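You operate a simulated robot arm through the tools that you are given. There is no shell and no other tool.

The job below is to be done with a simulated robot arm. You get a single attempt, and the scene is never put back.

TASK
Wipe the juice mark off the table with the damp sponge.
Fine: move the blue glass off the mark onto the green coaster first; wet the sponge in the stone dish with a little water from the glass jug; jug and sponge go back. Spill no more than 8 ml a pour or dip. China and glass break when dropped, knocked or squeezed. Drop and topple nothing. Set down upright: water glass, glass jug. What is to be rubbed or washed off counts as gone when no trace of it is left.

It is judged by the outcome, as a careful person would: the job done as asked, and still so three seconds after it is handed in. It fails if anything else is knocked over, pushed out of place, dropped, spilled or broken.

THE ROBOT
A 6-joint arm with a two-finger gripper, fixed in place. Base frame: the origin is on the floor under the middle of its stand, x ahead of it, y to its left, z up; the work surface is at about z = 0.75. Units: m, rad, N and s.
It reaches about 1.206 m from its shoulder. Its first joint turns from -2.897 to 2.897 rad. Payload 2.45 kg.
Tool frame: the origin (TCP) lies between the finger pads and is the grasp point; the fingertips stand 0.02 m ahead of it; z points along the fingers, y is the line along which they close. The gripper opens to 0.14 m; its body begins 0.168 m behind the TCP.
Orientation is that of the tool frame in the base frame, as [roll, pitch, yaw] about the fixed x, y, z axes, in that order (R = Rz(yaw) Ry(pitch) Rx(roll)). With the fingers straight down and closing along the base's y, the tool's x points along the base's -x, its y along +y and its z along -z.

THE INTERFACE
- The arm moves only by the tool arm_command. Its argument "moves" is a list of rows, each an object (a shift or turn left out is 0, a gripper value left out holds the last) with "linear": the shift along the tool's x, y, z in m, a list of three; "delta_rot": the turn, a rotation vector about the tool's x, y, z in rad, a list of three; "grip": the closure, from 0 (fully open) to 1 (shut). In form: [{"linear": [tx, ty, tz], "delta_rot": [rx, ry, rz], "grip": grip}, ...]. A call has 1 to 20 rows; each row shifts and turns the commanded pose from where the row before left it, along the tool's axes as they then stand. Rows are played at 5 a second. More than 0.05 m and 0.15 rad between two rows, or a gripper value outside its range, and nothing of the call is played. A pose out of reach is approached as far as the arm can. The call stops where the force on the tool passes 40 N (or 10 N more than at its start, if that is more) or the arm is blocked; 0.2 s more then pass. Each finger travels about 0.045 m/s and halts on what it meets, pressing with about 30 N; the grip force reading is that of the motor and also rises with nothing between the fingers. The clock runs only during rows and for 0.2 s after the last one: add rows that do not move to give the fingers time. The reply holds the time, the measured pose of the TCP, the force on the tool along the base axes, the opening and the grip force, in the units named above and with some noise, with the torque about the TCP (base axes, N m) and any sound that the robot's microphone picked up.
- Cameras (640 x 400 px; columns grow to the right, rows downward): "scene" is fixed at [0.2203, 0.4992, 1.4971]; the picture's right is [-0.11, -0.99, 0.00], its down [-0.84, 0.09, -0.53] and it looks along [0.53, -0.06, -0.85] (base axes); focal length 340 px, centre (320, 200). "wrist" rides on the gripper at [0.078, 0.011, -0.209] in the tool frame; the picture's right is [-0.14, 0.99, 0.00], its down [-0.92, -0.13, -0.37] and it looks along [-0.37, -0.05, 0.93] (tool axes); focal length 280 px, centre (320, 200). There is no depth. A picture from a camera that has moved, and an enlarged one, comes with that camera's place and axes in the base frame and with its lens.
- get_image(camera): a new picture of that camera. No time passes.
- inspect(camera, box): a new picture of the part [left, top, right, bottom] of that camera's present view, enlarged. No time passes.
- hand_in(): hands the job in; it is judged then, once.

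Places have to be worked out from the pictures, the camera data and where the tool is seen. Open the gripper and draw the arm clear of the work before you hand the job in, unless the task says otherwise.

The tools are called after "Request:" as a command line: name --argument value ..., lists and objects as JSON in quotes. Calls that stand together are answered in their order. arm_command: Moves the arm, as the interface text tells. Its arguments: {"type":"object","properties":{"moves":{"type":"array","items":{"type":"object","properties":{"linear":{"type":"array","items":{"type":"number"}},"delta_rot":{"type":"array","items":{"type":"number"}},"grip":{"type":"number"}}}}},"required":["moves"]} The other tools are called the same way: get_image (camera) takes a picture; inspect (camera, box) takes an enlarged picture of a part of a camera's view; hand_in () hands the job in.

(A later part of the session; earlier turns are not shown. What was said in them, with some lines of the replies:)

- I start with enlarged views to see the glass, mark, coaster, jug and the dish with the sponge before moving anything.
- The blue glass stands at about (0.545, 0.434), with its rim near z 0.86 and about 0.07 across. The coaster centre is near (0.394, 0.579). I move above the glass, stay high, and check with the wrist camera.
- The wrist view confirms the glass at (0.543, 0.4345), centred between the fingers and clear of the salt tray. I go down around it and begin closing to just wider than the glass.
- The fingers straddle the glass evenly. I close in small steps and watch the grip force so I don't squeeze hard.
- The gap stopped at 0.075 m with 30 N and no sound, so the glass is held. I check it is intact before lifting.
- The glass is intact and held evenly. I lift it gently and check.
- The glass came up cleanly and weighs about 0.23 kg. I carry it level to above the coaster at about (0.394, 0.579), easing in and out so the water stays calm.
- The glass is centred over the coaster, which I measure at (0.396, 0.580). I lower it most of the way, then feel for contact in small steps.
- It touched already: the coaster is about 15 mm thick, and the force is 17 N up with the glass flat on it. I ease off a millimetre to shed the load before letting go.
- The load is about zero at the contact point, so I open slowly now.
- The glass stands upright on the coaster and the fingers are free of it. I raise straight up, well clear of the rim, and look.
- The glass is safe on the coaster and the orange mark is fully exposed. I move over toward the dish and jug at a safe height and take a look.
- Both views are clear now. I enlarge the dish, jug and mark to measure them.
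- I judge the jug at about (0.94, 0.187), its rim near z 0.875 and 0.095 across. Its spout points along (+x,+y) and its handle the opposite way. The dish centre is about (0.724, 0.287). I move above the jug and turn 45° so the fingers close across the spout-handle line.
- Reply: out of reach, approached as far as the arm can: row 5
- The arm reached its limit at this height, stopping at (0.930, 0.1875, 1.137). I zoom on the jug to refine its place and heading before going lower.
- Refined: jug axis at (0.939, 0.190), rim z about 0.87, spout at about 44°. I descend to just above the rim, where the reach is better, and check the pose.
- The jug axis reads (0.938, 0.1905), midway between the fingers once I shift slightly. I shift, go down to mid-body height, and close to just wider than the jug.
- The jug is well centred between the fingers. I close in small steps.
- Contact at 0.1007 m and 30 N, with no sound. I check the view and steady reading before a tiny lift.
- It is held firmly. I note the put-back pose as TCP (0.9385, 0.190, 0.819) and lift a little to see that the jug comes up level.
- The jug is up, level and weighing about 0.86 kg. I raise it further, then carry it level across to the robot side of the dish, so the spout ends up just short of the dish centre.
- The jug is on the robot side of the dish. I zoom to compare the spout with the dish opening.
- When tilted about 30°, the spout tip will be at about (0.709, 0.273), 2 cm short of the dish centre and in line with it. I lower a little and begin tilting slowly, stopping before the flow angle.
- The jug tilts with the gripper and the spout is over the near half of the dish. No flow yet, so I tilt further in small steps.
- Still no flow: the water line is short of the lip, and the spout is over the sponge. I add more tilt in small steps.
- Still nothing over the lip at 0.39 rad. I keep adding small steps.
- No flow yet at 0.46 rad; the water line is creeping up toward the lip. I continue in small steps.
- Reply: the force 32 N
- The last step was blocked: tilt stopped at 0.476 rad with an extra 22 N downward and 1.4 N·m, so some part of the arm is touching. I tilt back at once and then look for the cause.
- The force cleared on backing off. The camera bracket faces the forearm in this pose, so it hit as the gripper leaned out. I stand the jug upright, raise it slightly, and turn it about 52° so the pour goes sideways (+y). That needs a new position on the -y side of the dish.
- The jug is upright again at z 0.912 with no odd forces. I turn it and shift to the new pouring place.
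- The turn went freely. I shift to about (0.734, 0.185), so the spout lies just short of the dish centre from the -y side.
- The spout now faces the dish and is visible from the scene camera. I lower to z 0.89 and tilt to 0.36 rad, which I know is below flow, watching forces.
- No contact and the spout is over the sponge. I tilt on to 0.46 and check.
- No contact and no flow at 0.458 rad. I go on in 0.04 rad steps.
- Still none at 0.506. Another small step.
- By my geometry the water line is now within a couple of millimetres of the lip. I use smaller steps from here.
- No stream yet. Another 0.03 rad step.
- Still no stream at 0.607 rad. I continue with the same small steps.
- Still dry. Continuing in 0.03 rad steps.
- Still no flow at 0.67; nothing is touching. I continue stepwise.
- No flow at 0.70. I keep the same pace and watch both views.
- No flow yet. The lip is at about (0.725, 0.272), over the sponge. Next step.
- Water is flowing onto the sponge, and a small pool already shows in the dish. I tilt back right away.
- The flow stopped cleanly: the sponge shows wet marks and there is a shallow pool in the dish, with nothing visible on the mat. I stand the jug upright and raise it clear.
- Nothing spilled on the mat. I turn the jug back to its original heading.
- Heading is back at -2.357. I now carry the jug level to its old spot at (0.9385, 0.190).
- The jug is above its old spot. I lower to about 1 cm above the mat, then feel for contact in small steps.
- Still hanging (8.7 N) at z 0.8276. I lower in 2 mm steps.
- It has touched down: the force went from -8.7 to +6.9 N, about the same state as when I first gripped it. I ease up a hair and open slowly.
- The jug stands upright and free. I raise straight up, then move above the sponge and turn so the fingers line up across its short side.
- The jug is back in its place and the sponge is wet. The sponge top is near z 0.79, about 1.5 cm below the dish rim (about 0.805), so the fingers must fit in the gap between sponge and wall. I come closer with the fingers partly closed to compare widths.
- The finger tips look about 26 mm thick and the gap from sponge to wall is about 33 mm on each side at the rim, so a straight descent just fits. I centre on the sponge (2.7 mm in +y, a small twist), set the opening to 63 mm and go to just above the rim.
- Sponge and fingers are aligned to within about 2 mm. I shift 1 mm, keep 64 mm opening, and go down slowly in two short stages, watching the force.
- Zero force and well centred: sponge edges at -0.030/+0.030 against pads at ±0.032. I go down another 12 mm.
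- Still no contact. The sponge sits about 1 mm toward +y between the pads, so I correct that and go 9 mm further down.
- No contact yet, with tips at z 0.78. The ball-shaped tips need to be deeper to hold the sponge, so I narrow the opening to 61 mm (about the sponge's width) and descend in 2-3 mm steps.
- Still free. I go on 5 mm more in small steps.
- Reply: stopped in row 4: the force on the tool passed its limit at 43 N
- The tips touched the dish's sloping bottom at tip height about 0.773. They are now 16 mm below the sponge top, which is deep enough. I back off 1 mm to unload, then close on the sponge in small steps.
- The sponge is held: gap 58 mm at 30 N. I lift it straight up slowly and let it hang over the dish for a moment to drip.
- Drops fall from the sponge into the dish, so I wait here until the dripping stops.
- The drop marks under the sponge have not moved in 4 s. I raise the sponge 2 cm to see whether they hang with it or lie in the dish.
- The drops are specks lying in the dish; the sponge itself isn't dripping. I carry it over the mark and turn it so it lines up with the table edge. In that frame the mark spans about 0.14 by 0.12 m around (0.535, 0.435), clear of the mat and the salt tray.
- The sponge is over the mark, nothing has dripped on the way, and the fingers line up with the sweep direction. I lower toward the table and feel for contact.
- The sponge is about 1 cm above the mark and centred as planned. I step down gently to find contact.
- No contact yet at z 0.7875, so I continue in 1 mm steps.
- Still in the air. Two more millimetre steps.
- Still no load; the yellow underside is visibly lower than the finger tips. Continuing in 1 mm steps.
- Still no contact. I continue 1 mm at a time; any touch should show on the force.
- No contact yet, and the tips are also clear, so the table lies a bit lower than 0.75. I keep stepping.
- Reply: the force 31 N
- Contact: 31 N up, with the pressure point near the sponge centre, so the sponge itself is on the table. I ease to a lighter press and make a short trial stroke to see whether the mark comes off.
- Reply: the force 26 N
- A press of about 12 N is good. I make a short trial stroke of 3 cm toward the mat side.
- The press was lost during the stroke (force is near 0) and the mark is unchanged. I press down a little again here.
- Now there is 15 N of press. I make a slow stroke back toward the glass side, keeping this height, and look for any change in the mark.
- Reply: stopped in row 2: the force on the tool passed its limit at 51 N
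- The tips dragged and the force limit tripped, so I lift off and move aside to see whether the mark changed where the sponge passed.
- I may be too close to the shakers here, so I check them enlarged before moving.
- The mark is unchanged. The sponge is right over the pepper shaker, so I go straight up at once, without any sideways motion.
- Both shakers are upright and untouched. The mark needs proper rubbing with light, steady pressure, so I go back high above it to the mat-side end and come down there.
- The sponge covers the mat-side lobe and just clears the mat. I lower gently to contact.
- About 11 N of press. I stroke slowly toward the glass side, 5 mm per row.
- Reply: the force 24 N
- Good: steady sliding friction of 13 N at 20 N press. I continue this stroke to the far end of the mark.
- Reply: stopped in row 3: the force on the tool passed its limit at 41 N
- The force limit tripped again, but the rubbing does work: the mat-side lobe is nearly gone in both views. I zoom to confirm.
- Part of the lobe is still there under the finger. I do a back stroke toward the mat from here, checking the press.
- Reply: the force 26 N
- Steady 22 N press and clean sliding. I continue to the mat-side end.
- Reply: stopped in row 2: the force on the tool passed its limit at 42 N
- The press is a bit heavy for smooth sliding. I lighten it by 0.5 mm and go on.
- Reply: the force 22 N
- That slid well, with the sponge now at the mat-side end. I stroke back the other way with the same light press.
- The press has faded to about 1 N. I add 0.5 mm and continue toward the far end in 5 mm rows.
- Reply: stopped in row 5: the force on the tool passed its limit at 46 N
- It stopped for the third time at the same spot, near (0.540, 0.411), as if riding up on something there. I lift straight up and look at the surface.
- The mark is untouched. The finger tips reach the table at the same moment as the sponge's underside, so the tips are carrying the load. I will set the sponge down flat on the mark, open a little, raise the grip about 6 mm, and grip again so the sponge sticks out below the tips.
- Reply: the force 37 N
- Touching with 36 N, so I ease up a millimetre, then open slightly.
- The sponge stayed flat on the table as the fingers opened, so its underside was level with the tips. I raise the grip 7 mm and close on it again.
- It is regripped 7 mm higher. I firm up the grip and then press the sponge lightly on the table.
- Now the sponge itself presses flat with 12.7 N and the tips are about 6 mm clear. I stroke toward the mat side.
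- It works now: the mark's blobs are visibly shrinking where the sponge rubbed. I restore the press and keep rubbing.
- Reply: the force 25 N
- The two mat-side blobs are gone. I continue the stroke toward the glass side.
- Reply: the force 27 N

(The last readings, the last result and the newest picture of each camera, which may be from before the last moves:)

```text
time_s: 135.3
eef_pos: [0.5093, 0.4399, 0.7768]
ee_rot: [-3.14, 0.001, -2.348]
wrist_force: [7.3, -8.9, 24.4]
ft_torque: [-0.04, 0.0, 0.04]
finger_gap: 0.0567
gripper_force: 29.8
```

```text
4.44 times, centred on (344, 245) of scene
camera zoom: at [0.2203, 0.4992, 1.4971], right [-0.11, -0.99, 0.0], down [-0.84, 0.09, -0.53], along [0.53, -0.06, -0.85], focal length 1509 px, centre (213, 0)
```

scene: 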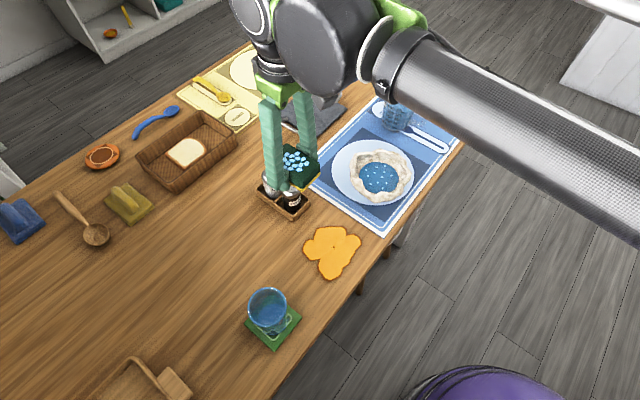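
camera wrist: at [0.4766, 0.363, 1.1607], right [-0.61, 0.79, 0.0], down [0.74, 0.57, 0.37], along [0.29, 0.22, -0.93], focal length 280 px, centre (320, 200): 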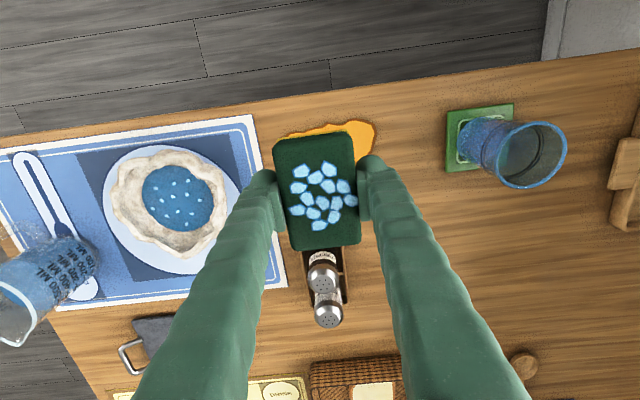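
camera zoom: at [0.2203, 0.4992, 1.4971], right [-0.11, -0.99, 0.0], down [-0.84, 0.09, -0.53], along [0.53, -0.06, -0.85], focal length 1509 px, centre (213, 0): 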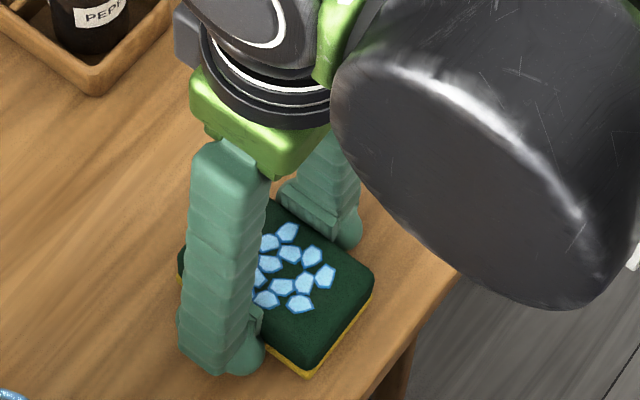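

No orange is visible any more. I lift straight up and inspect the table.

Request:
arm_command --moves '[{"linear": [0, 0, -0.01]}, {"linear": [0, 0, -0.03]}, {"linear": [0, 0, -0.05]}, {"linear": [0, 0, -0.05]}, {"linear": [0, 0, -0.05]}, {}]'

Request:
inspect --camera "scene" --box '[270, 200, 398, 290]'

Request:
get_image --camera "wrist"

Request:
get_image --camera "scene"

```text
time_s: 136.7
eef_pos: [0.5088, 0.438, 0.9651]
ee_rot: [-3.139, 0.002, -2.35]
wrist_force: [-0.1, -0.2, 0.0]
ft_torque: [0.0, 0.0, -0.03]
finger_gap: 0.0569
gripper_force: 30.3
```

```text
4.44 times, centred on (334, 245) of scene
camera zoom: at [0.2203, 0.4992, 1.4971], right [-0.11, -0.99, 0.0], down [-0.84, 0.09, -0.53], along [0.53, -0.06, -0.85], focal length 1509 px, centre (258, 0)
```

zoom: 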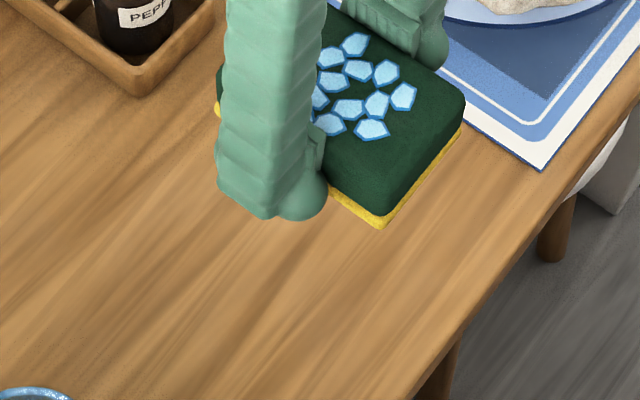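

```text
taken
camera wrist: at [0.4449, 0.3894, 1.1745], right [-0.61, 0.79, 0.0], down [0.74, 0.57, 0.37], along [0.29, 0.22, -0.93], focal length 280 px, centre (320, 200)
```

wrist: 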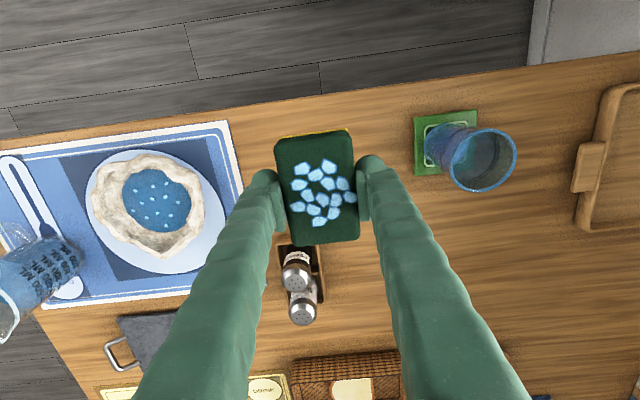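

```text
taken
```

scene: 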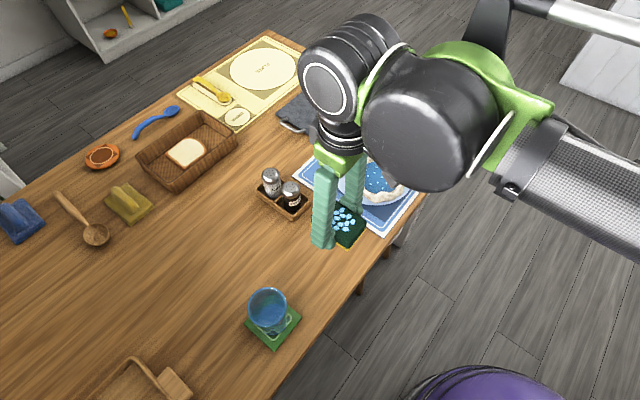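

The whole visible area is clean. I carry the sponge back high over the dish and turn it to the angle it had before, then check the table again with the arm out of the way.

Request:
arm_command --moves '[{"linear": [-0.0071, -0.0375, 0]}, {"linear": [-0.0071, -0.0375, 0]}, {"linear": [-0.0071, -0.0375, 0]}, {"linear": [-0.0071, -0.0375, 0]}, {"linear": [-0.0071, -0.0375, 0]}, {"linear": [-0.0071, -0.0376, 0]}, {"linear": [-0.0072, -0.0376, 0]}, {"delta_rot": [0, 0, 0.144]}, {"delta_rot": [0, 0, 0.144]}, {"delta_rot": [0, 0, 0.144]}, {"delta_rot": [0, 0, 0.144]}, {"delta_rot": [0, 0, 0.144]}, {"delta_rot": [0, 0, 0.144]}, {"delta_rot": [0, 0, 0.144]}, {"delta_rot": [0, 0, 0.142]}, {}, {}]'

Request:
get_image --camera "scene"

Request:
get_image --camera "wrist"

Request:
inspect --camera "scene" --box '[260, 190, 404, 290]'

```text
time_s: 140.3
eef_pos: [0.7322, 0.2924, 0.9677]
ee_rot: [-3.141, 0.002, 2.783]
wrist_force: [0.0, -0.5, 0.1]
ft_torque: [0.01, 0.0, -0.01]
finger_gap: 0.0568
gripper_force: 29.9
```

```text
taken
```

scene: 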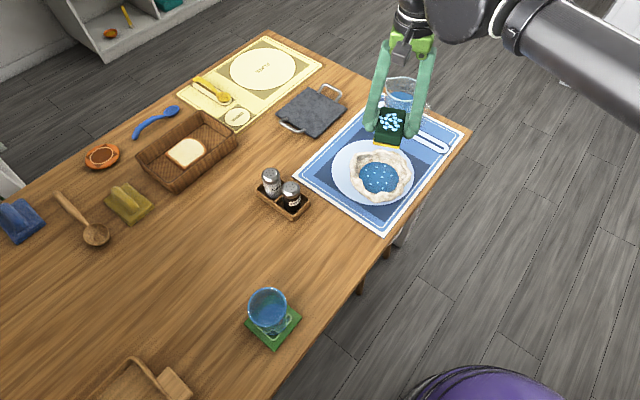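

```text
taken
camera wrist: at [0.6609, 0.3289, 1.1766], right [0.48, 0.88, 0.0], down [0.82, -0.44, 0.37], along [0.33, -0.18, -0.93], focal length 280 px, centre (320, 200)
```

wrist: 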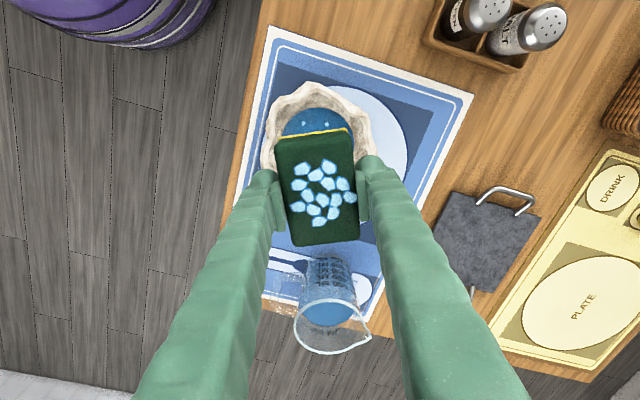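

```text
4.00 times, centred on (332, 240) of scene
camera zoom: at [0.2203, 0.4992, 1.4971], right [-0.11, -0.99, 0.0], down [-0.84, 0.09, -0.53], along [0.53, -0.06, -0.85], focal length 1358 px, centre (272, 40)
```

zoom: 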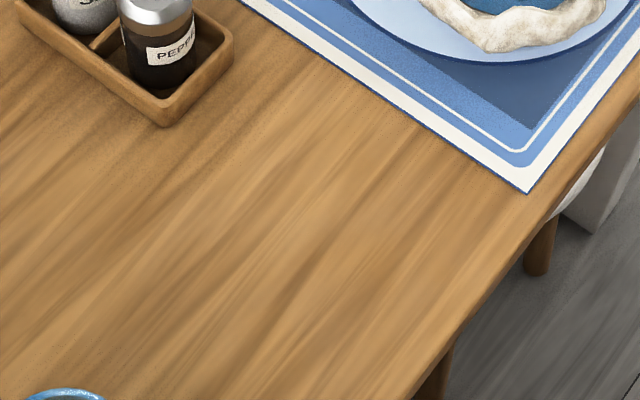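

The table is spotless and the mat hasn't moved. I lower the sponge nearer to the dish and check its alignment.

Request:
arm_command --moves '[{"linear": [0, 0, 0.03]}, {"linear": [0, 0, 0.03]}, {"linear": [0, 0, 0.02]}, {"linear": [0, 0, 0.015]}, {}]'

Request:
inspect --camera "wrist" --box '[230, 60, 410, 260]'

Request:
inspect --camera "scene" --box '[330, 115, 440, 210]'

```text
time_s: 141.5
eef_pos: [0.7309, 0.2901, 0.8728]
ee_rot: [3.141, 0.001, 2.784]
wrist_force: [0.3, 0.0, -0.2]
ft_torque: [-0.01, -0.02, 0.0]
finger_gap: 0.057
gripper_force: 29.7
```

```text
2.00 times, centred on (320, 160) of wrist
camera zoom: at [0.6603, 0.3275, 1.0822], right [0.47, 0.88, 0.0], down [0.82, -0.44, 0.37], along [0.33, -0.18, -0.93], focal length 561 px, centre (320, 280)
```

zoom: 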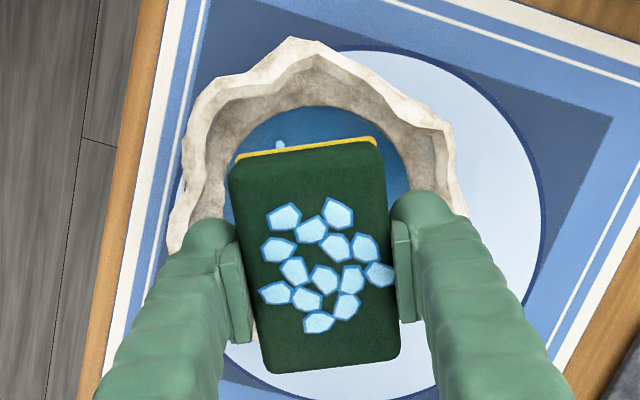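

```text
4.21 times, centred on (385, 162) of scene
camera zoom: at [0.2203, 0.4992, 1.4971], right [-0.11, -0.99, 0.0], down [-0.84, 0.09, -0.53], along [0.53, -0.06, -0.85], focal length 1429 px, centre (46, 358)
```

zoom: 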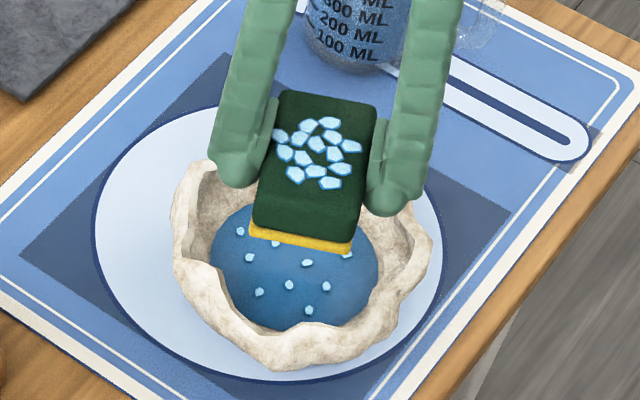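

Alignment matches the earlier lift-out view within about 1-2 mm. I lower into the dish, slowing near the bottom.

Request:
arm_command --moves '[{"linear": [0, 0, 0.02]}, {"linear": [0, 0, 0.015]}, {"linear": [0, 0, 0.01]}, {"linear": [0, 0, 0.008]}, {}]'

Request:
inspect --camera "wrist" --box '[230, 60, 410, 260]'

Request:
inspect --camera "scene" --box '[330, 115, 440, 210]'

```text
time_s: 142.7
eef_pos: [0.7323, 0.2908, 0.8183]
ee_rot: [3.142, 0.0, 2.783]
wrist_force: [-1.2, -0.5, -0.6]
ft_torque: [0.01, 0.03, -0.02]
finger_gap: 0.0572
gripper_force: 29.8
```

```text
2.00 times, centred on (320, 160) of wrist
camera zoom: at [0.6613, 0.3279, 1.0281], right [0.47, 0.88, 0.0], down [0.82, -0.44, 0.37], along [0.33, -0.18, -0.93], focal length 561 px, centre (320, 280)
```

zoom: 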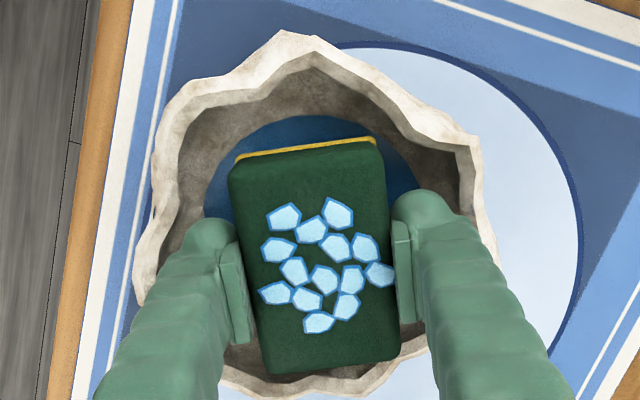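

```text
4.21 times, centred on (385, 162) of scene
camera zoom: at [0.2203, 0.4992, 1.4971], right [-0.11, -0.99, 0.0], down [-0.84, 0.09, -0.53], along [0.53, -0.06, -0.85], focal length 1429 px, centre (46, 358)
```

zoom: 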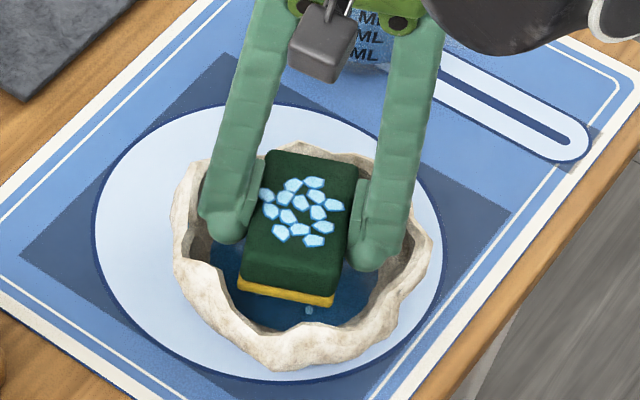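

The sponge is inside the dish with no contact. I lower further in small steps.

Request:
arm_command --moves '[{"linear": [0, 0, 0.004]}, {"linear": [0, 0, 0.004]}, {"linear": [0, 0, 0.003]}, {}]'

```text
time_s: 143.7
eef_pos: [0.7319, 0.292, 0.8077]
ee_rot: [3.14, 0.003, 2.785]
wrist_force: [0.3, 0.0, -0.5]
ft_torque: [0.07, 0.03, -0.01]
finger_gap: 0.0568
gripper_force: 30.2
```

Request:
arm_command --moves '[{"linear": [0, 0, 0.0015]}, {"linear": [0, 0, 0.0015]}, {"linear": [0, 0, 0.0015]}, {}]'

```text
time_s: 144.7
eef_pos: [0.7314, 0.2918, 0.8031]
ee_rot: [-3.141, 0.002, 2.783]
wrist_force: [-0.6, -1.1, 0.1]
ft_torque: [-0.01, 0.06, 0.01]
finger_gap: 0.0569
gripper_force: 29.9
```

Request:
arm_command --moves '[{"linear": [0, 0, 0.001]}, {"linear": [0, 0, 0.001]}, {}]'

```text
time_s: 145.5
eef_pos: [0.7322, 0.2915, 0.8006]
ee_rot: [3.141, 0.002, 2.784]
wrist_force: [-0.4, 0.7, -0.7]
ft_torque: [-0.01, -0.01, 0.03]
finger_gap: 0.0571
gripper_force: 30.4
```

No contact yet; a little further, 1 mm at a time.

Request:
arm_command --moves '[{"linear": [0, 0, 0.001]}, {"linear": [0, 0, 0.001]}, {}]'

```text
time_s: 146.3
eef_pos: [0.7314, 0.2914, 0.8002]
ee_rot: [3.14, 0.004, 2.784]
wrist_force: [4.0, -0.4, 32.1]
ft_torque: [0.0, 0.09, 0.0]
finger_gap: 0.0569
gripper_force: 29.4
```

The sponge is seated on the dish floor. I unload by a millimetre and open just enough to free it.

Request:
arm_command --moves '[{"linear": [0, 0, -0.0008]}, {}, {"grip": 0.585}, {"grip": 0.57}, {"grip": 0.555}, {"grip": 0.543}, {"grip": 0.543}, {}]'

Request:
inspect --camera "wrist" --box '[230, 60, 410, 260]'

Request:
inspect --camera "scene" --box '[330, 115, 440, 210]'

```text
time_s: 148.1
eef_pos: [0.7308, 0.2919, 0.7992]
ee_rot: [-3.141, 0.003, 2.783]
wrist_force: [0.3, 0.5, -0.5]
ft_torque: [-0.02, 0.0, -0.01]
finger_gap: 0.0642
gripper_force: 0.1
```

```text
2.00 times, centred on (320, 160) of wrist
camera zoom: at [0.6607, 0.3283, 1.0091], right [0.47, 0.88, 0.0], down [0.82, -0.44, 0.37], along [0.33, -0.18, -0.93], focal length 561 px, centre (320, 280)
```

zoom: 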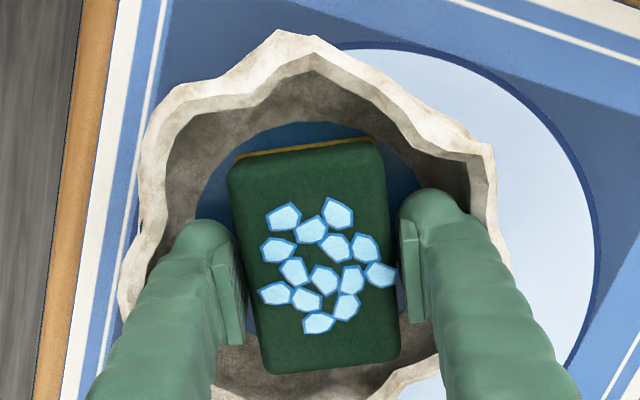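

```text
4.21 times, centred on (385, 162) of scene
camera zoom: at [0.2203, 0.4992, 1.4971], right [-0.11, -0.99, 0.0], down [-0.84, 0.09, -0.53], along [0.53, -0.06, -0.85], focal length 1429 px, centre (46, 358)
```

zoom: 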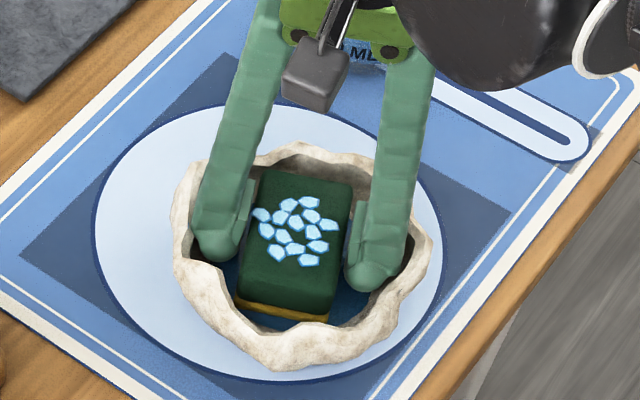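

The sponge is back in the dish, at the same angle as before, and the fingers are free. I raise straight up with the fingers at this width until clear of the rim.

Request:
arm_command --moves '[{"linear": [0, 0, -0.005]}, {"linear": [0, 0, -0.008]}, {"linear": [0, 0, -0.01]}, {"linear": [0, 0, -0.015]}, {"linear": [0, 0, -0.02]}, {"linear": [0, 0, -0.03]}, {"linear": [0, 0, -0.04]}, {"linear": [0, 0, -0.05]}, {"linear": [0, 0, -0.05], "grip": 0.2}, {}]'

Request:
get_image --camera "scene"

Request:
get_image --camera "wrist"

```text
time_s: 150.3
eef_pos: [0.7349, 0.293, 1.0278]
ee_rot: [3.141, 0.002, 2.784]
wrist_force: [-0.2, 0.1, 0.3]
ft_torque: [0.0, 0.0, 0.01]
finger_gap: 0.1122
gripper_force: 0.1
```

```text
taken
```

scene: 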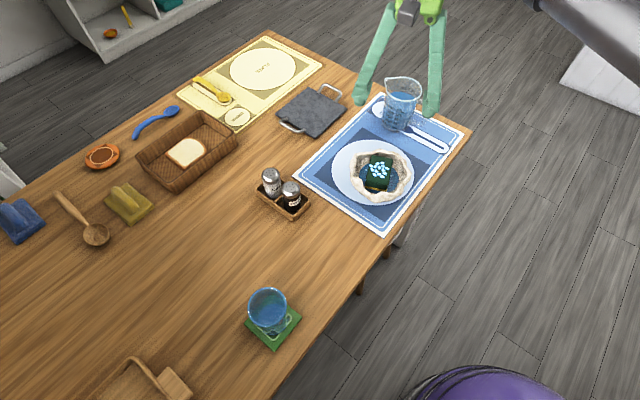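

```text
taken
camera wrist: at [0.6627, 0.3306, 1.2367], right [0.47, 0.88, 0.0], down [0.82, -0.44, 0.37], along [0.33, -0.18, -0.93], focal length 280 px, centre (320, 200)
```

wrist: 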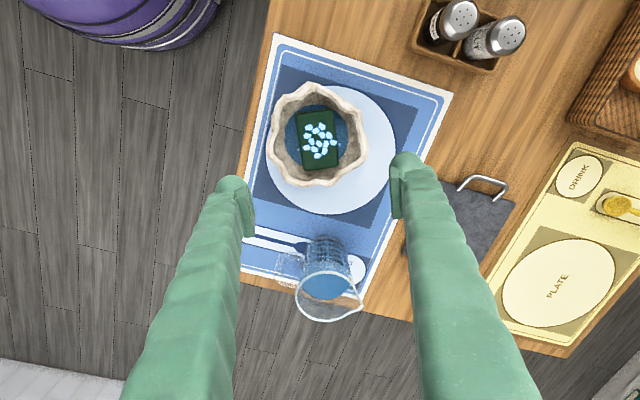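

Everything looks in place. I inspect the dish, the cleaned table, the glass and the jug closely.

Request:
inspect --camera "scene" --box '[320, 70, 480, 210]'

Request:
inspect --camera "scene" --box '[270, 200, 398, 290]'

Request:
inspect --camera "scene" --box '[220, 265, 330, 360]'

Request:
inspect --camera "scene" --box '[235, 155, 331, 225]'

```text
2.86 times, centred on (400, 140) of scene
camera zoom: at [0.2203, 0.4992, 1.4971], right [-0.11, -0.99, 0.0], down [-0.84, 0.09, -0.53], along [0.53, -0.06, -0.85], focal length 970 px, centre (91, 371)
```

zoom: 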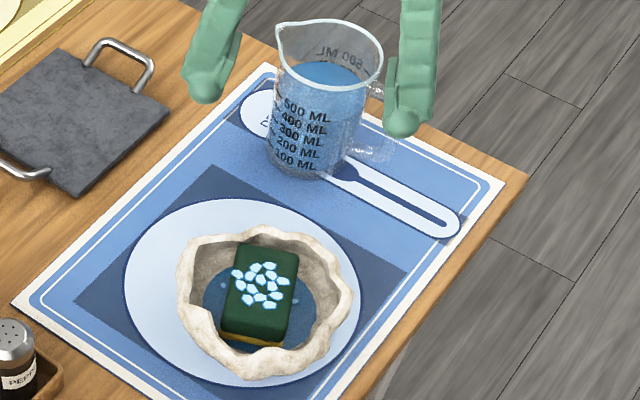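

```text
4.44 times, centred on (334, 245) of scene
camera zoom: at [0.2203, 0.4992, 1.4971], right [-0.11, -0.99, 0.0], down [-0.84, 0.09, -0.53], along [0.53, -0.06, -0.85], focal length 1509 px, centre (258, 0)
```

zoom: 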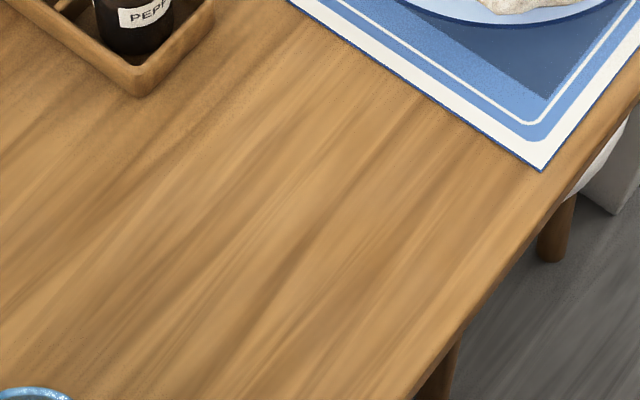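

```text
4.21 times, centred on (275, 312) of scene
camera zoom: at [0.2203, 0.4992, 1.4971], right [-0.11, -0.99, 0.0], down [-0.84, 0.09, -0.53], along [0.53, -0.06, -0.85], focal length 1429 px, centre (510, -274)
```

zoom: 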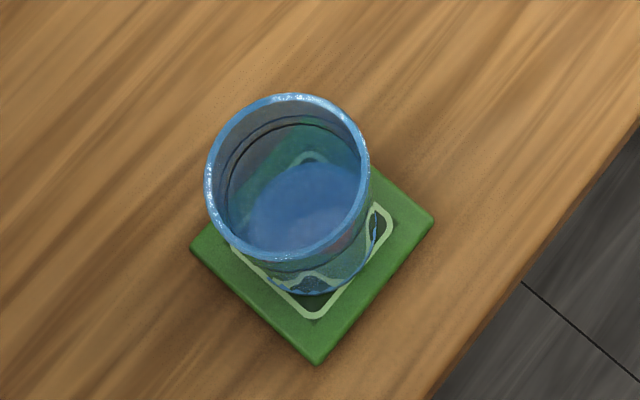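

```text
5.71 times, centred on (283, 190) of scene
camera zoom: at [0.2203, 0.4992, 1.4971], right [-0.11, -0.99, 0.0], down [-0.84, 0.09, -0.53], along [0.53, -0.06, -0.85], focal length 1940 px, centre (531, 257)
```

zoom: 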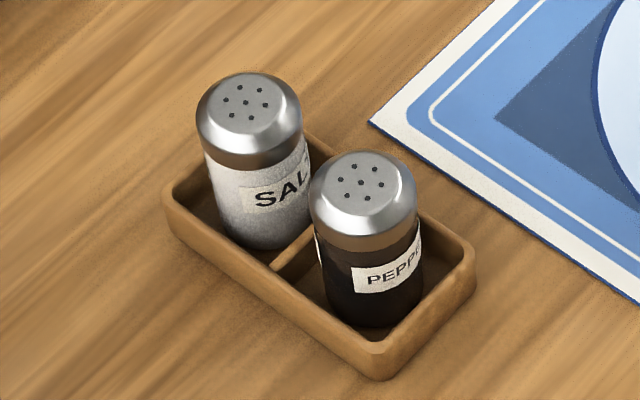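

All is as it should be: the mark is gone, the glass is on the coaster, the jug and sponge are back, and nothing is spilled or disturbed. I open fully and draw the arm up and back over the floor side.

Request:
arm_command --moves '[{"linear": [0, 0, -0.04], "grip": 0.0}, {"linear": [0, 0, -0.04]}, {"linear": [0.0254, -0.0273, -0.004]}, {"linear": [0.0254, -0.0273, -0.004]}, {"linear": [0.0254, -0.0273, -0.004]}, {"linear": [0.0254, -0.0273, -0.004]}, {"linear": [0.0254, -0.0273, 0]}, {"linear": [0.0254, -0.0273, 0]}, {}, {}]'

Request:
get_image --camera "scene"

Request:
get_image --camera "wrist"

```text
time_s: 152.5
eef_pos: [0.5308, 0.1898, 1.125]
ee_rot: [3.14, 0.002, 2.785]
wrist_force: [-0.1, 0.6, -0.1]
ft_torque: [0.02, 0.0, -0.02]
finger_gap: 0.1403
gripper_force: 0.1
```

```text
taken
```

scene: 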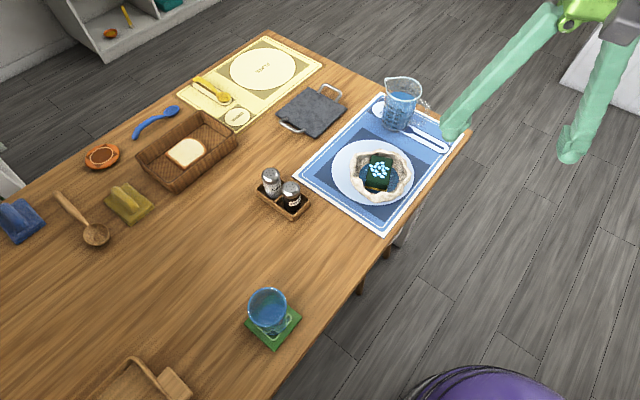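

```text
taken
camera wrist: at [0.4596, 0.2265, 1.3343], right [0.47, 0.88, 0.0], down [0.82, -0.44, 0.37], along [0.33, -0.18, -0.93], focal length 280 px, centre (320, 200)
```

wrist: 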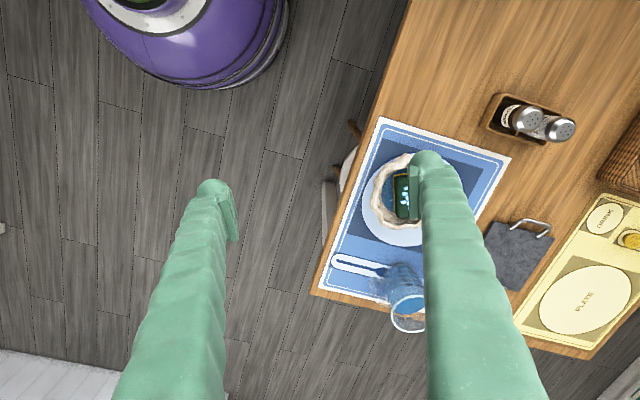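

The arm is clear with the gripper open. The mark is fully wiped off, the glass is upright on the coaster, the jug is upright in its place, the sponge is in the dish, and nothing else moved. I hand the job in.

Request:
hand_in

```text
The job is handed in.
```

The juice mark is wiped off, and no trace of it shows in the last pictures. I've handed the job in.

- **Glass:** the blue glass stands upright on the green coaster, with its water still in it.
- **Jug:** I poured a little water onto the sponge in the stone dish and saw none land outside it. The jug is back upright within about 2 mm of where it stood.
- **Sponge:** it is back in the dish, at the same angle as before. My first strokes left the mark untouched because the finger tips, not the sponge, were pressing on the table. I gripped the sponge higher and the mark came off.
- **Everything else:** the placemat, shakers, dish and other items show no movement, and there was no sign of anything breaking. While I moved aside to look at the mark, the sponge passed closely over the pepper shaker; it stayed upright and in place.

The gripper is open and the arm is drawn back clear of the table.
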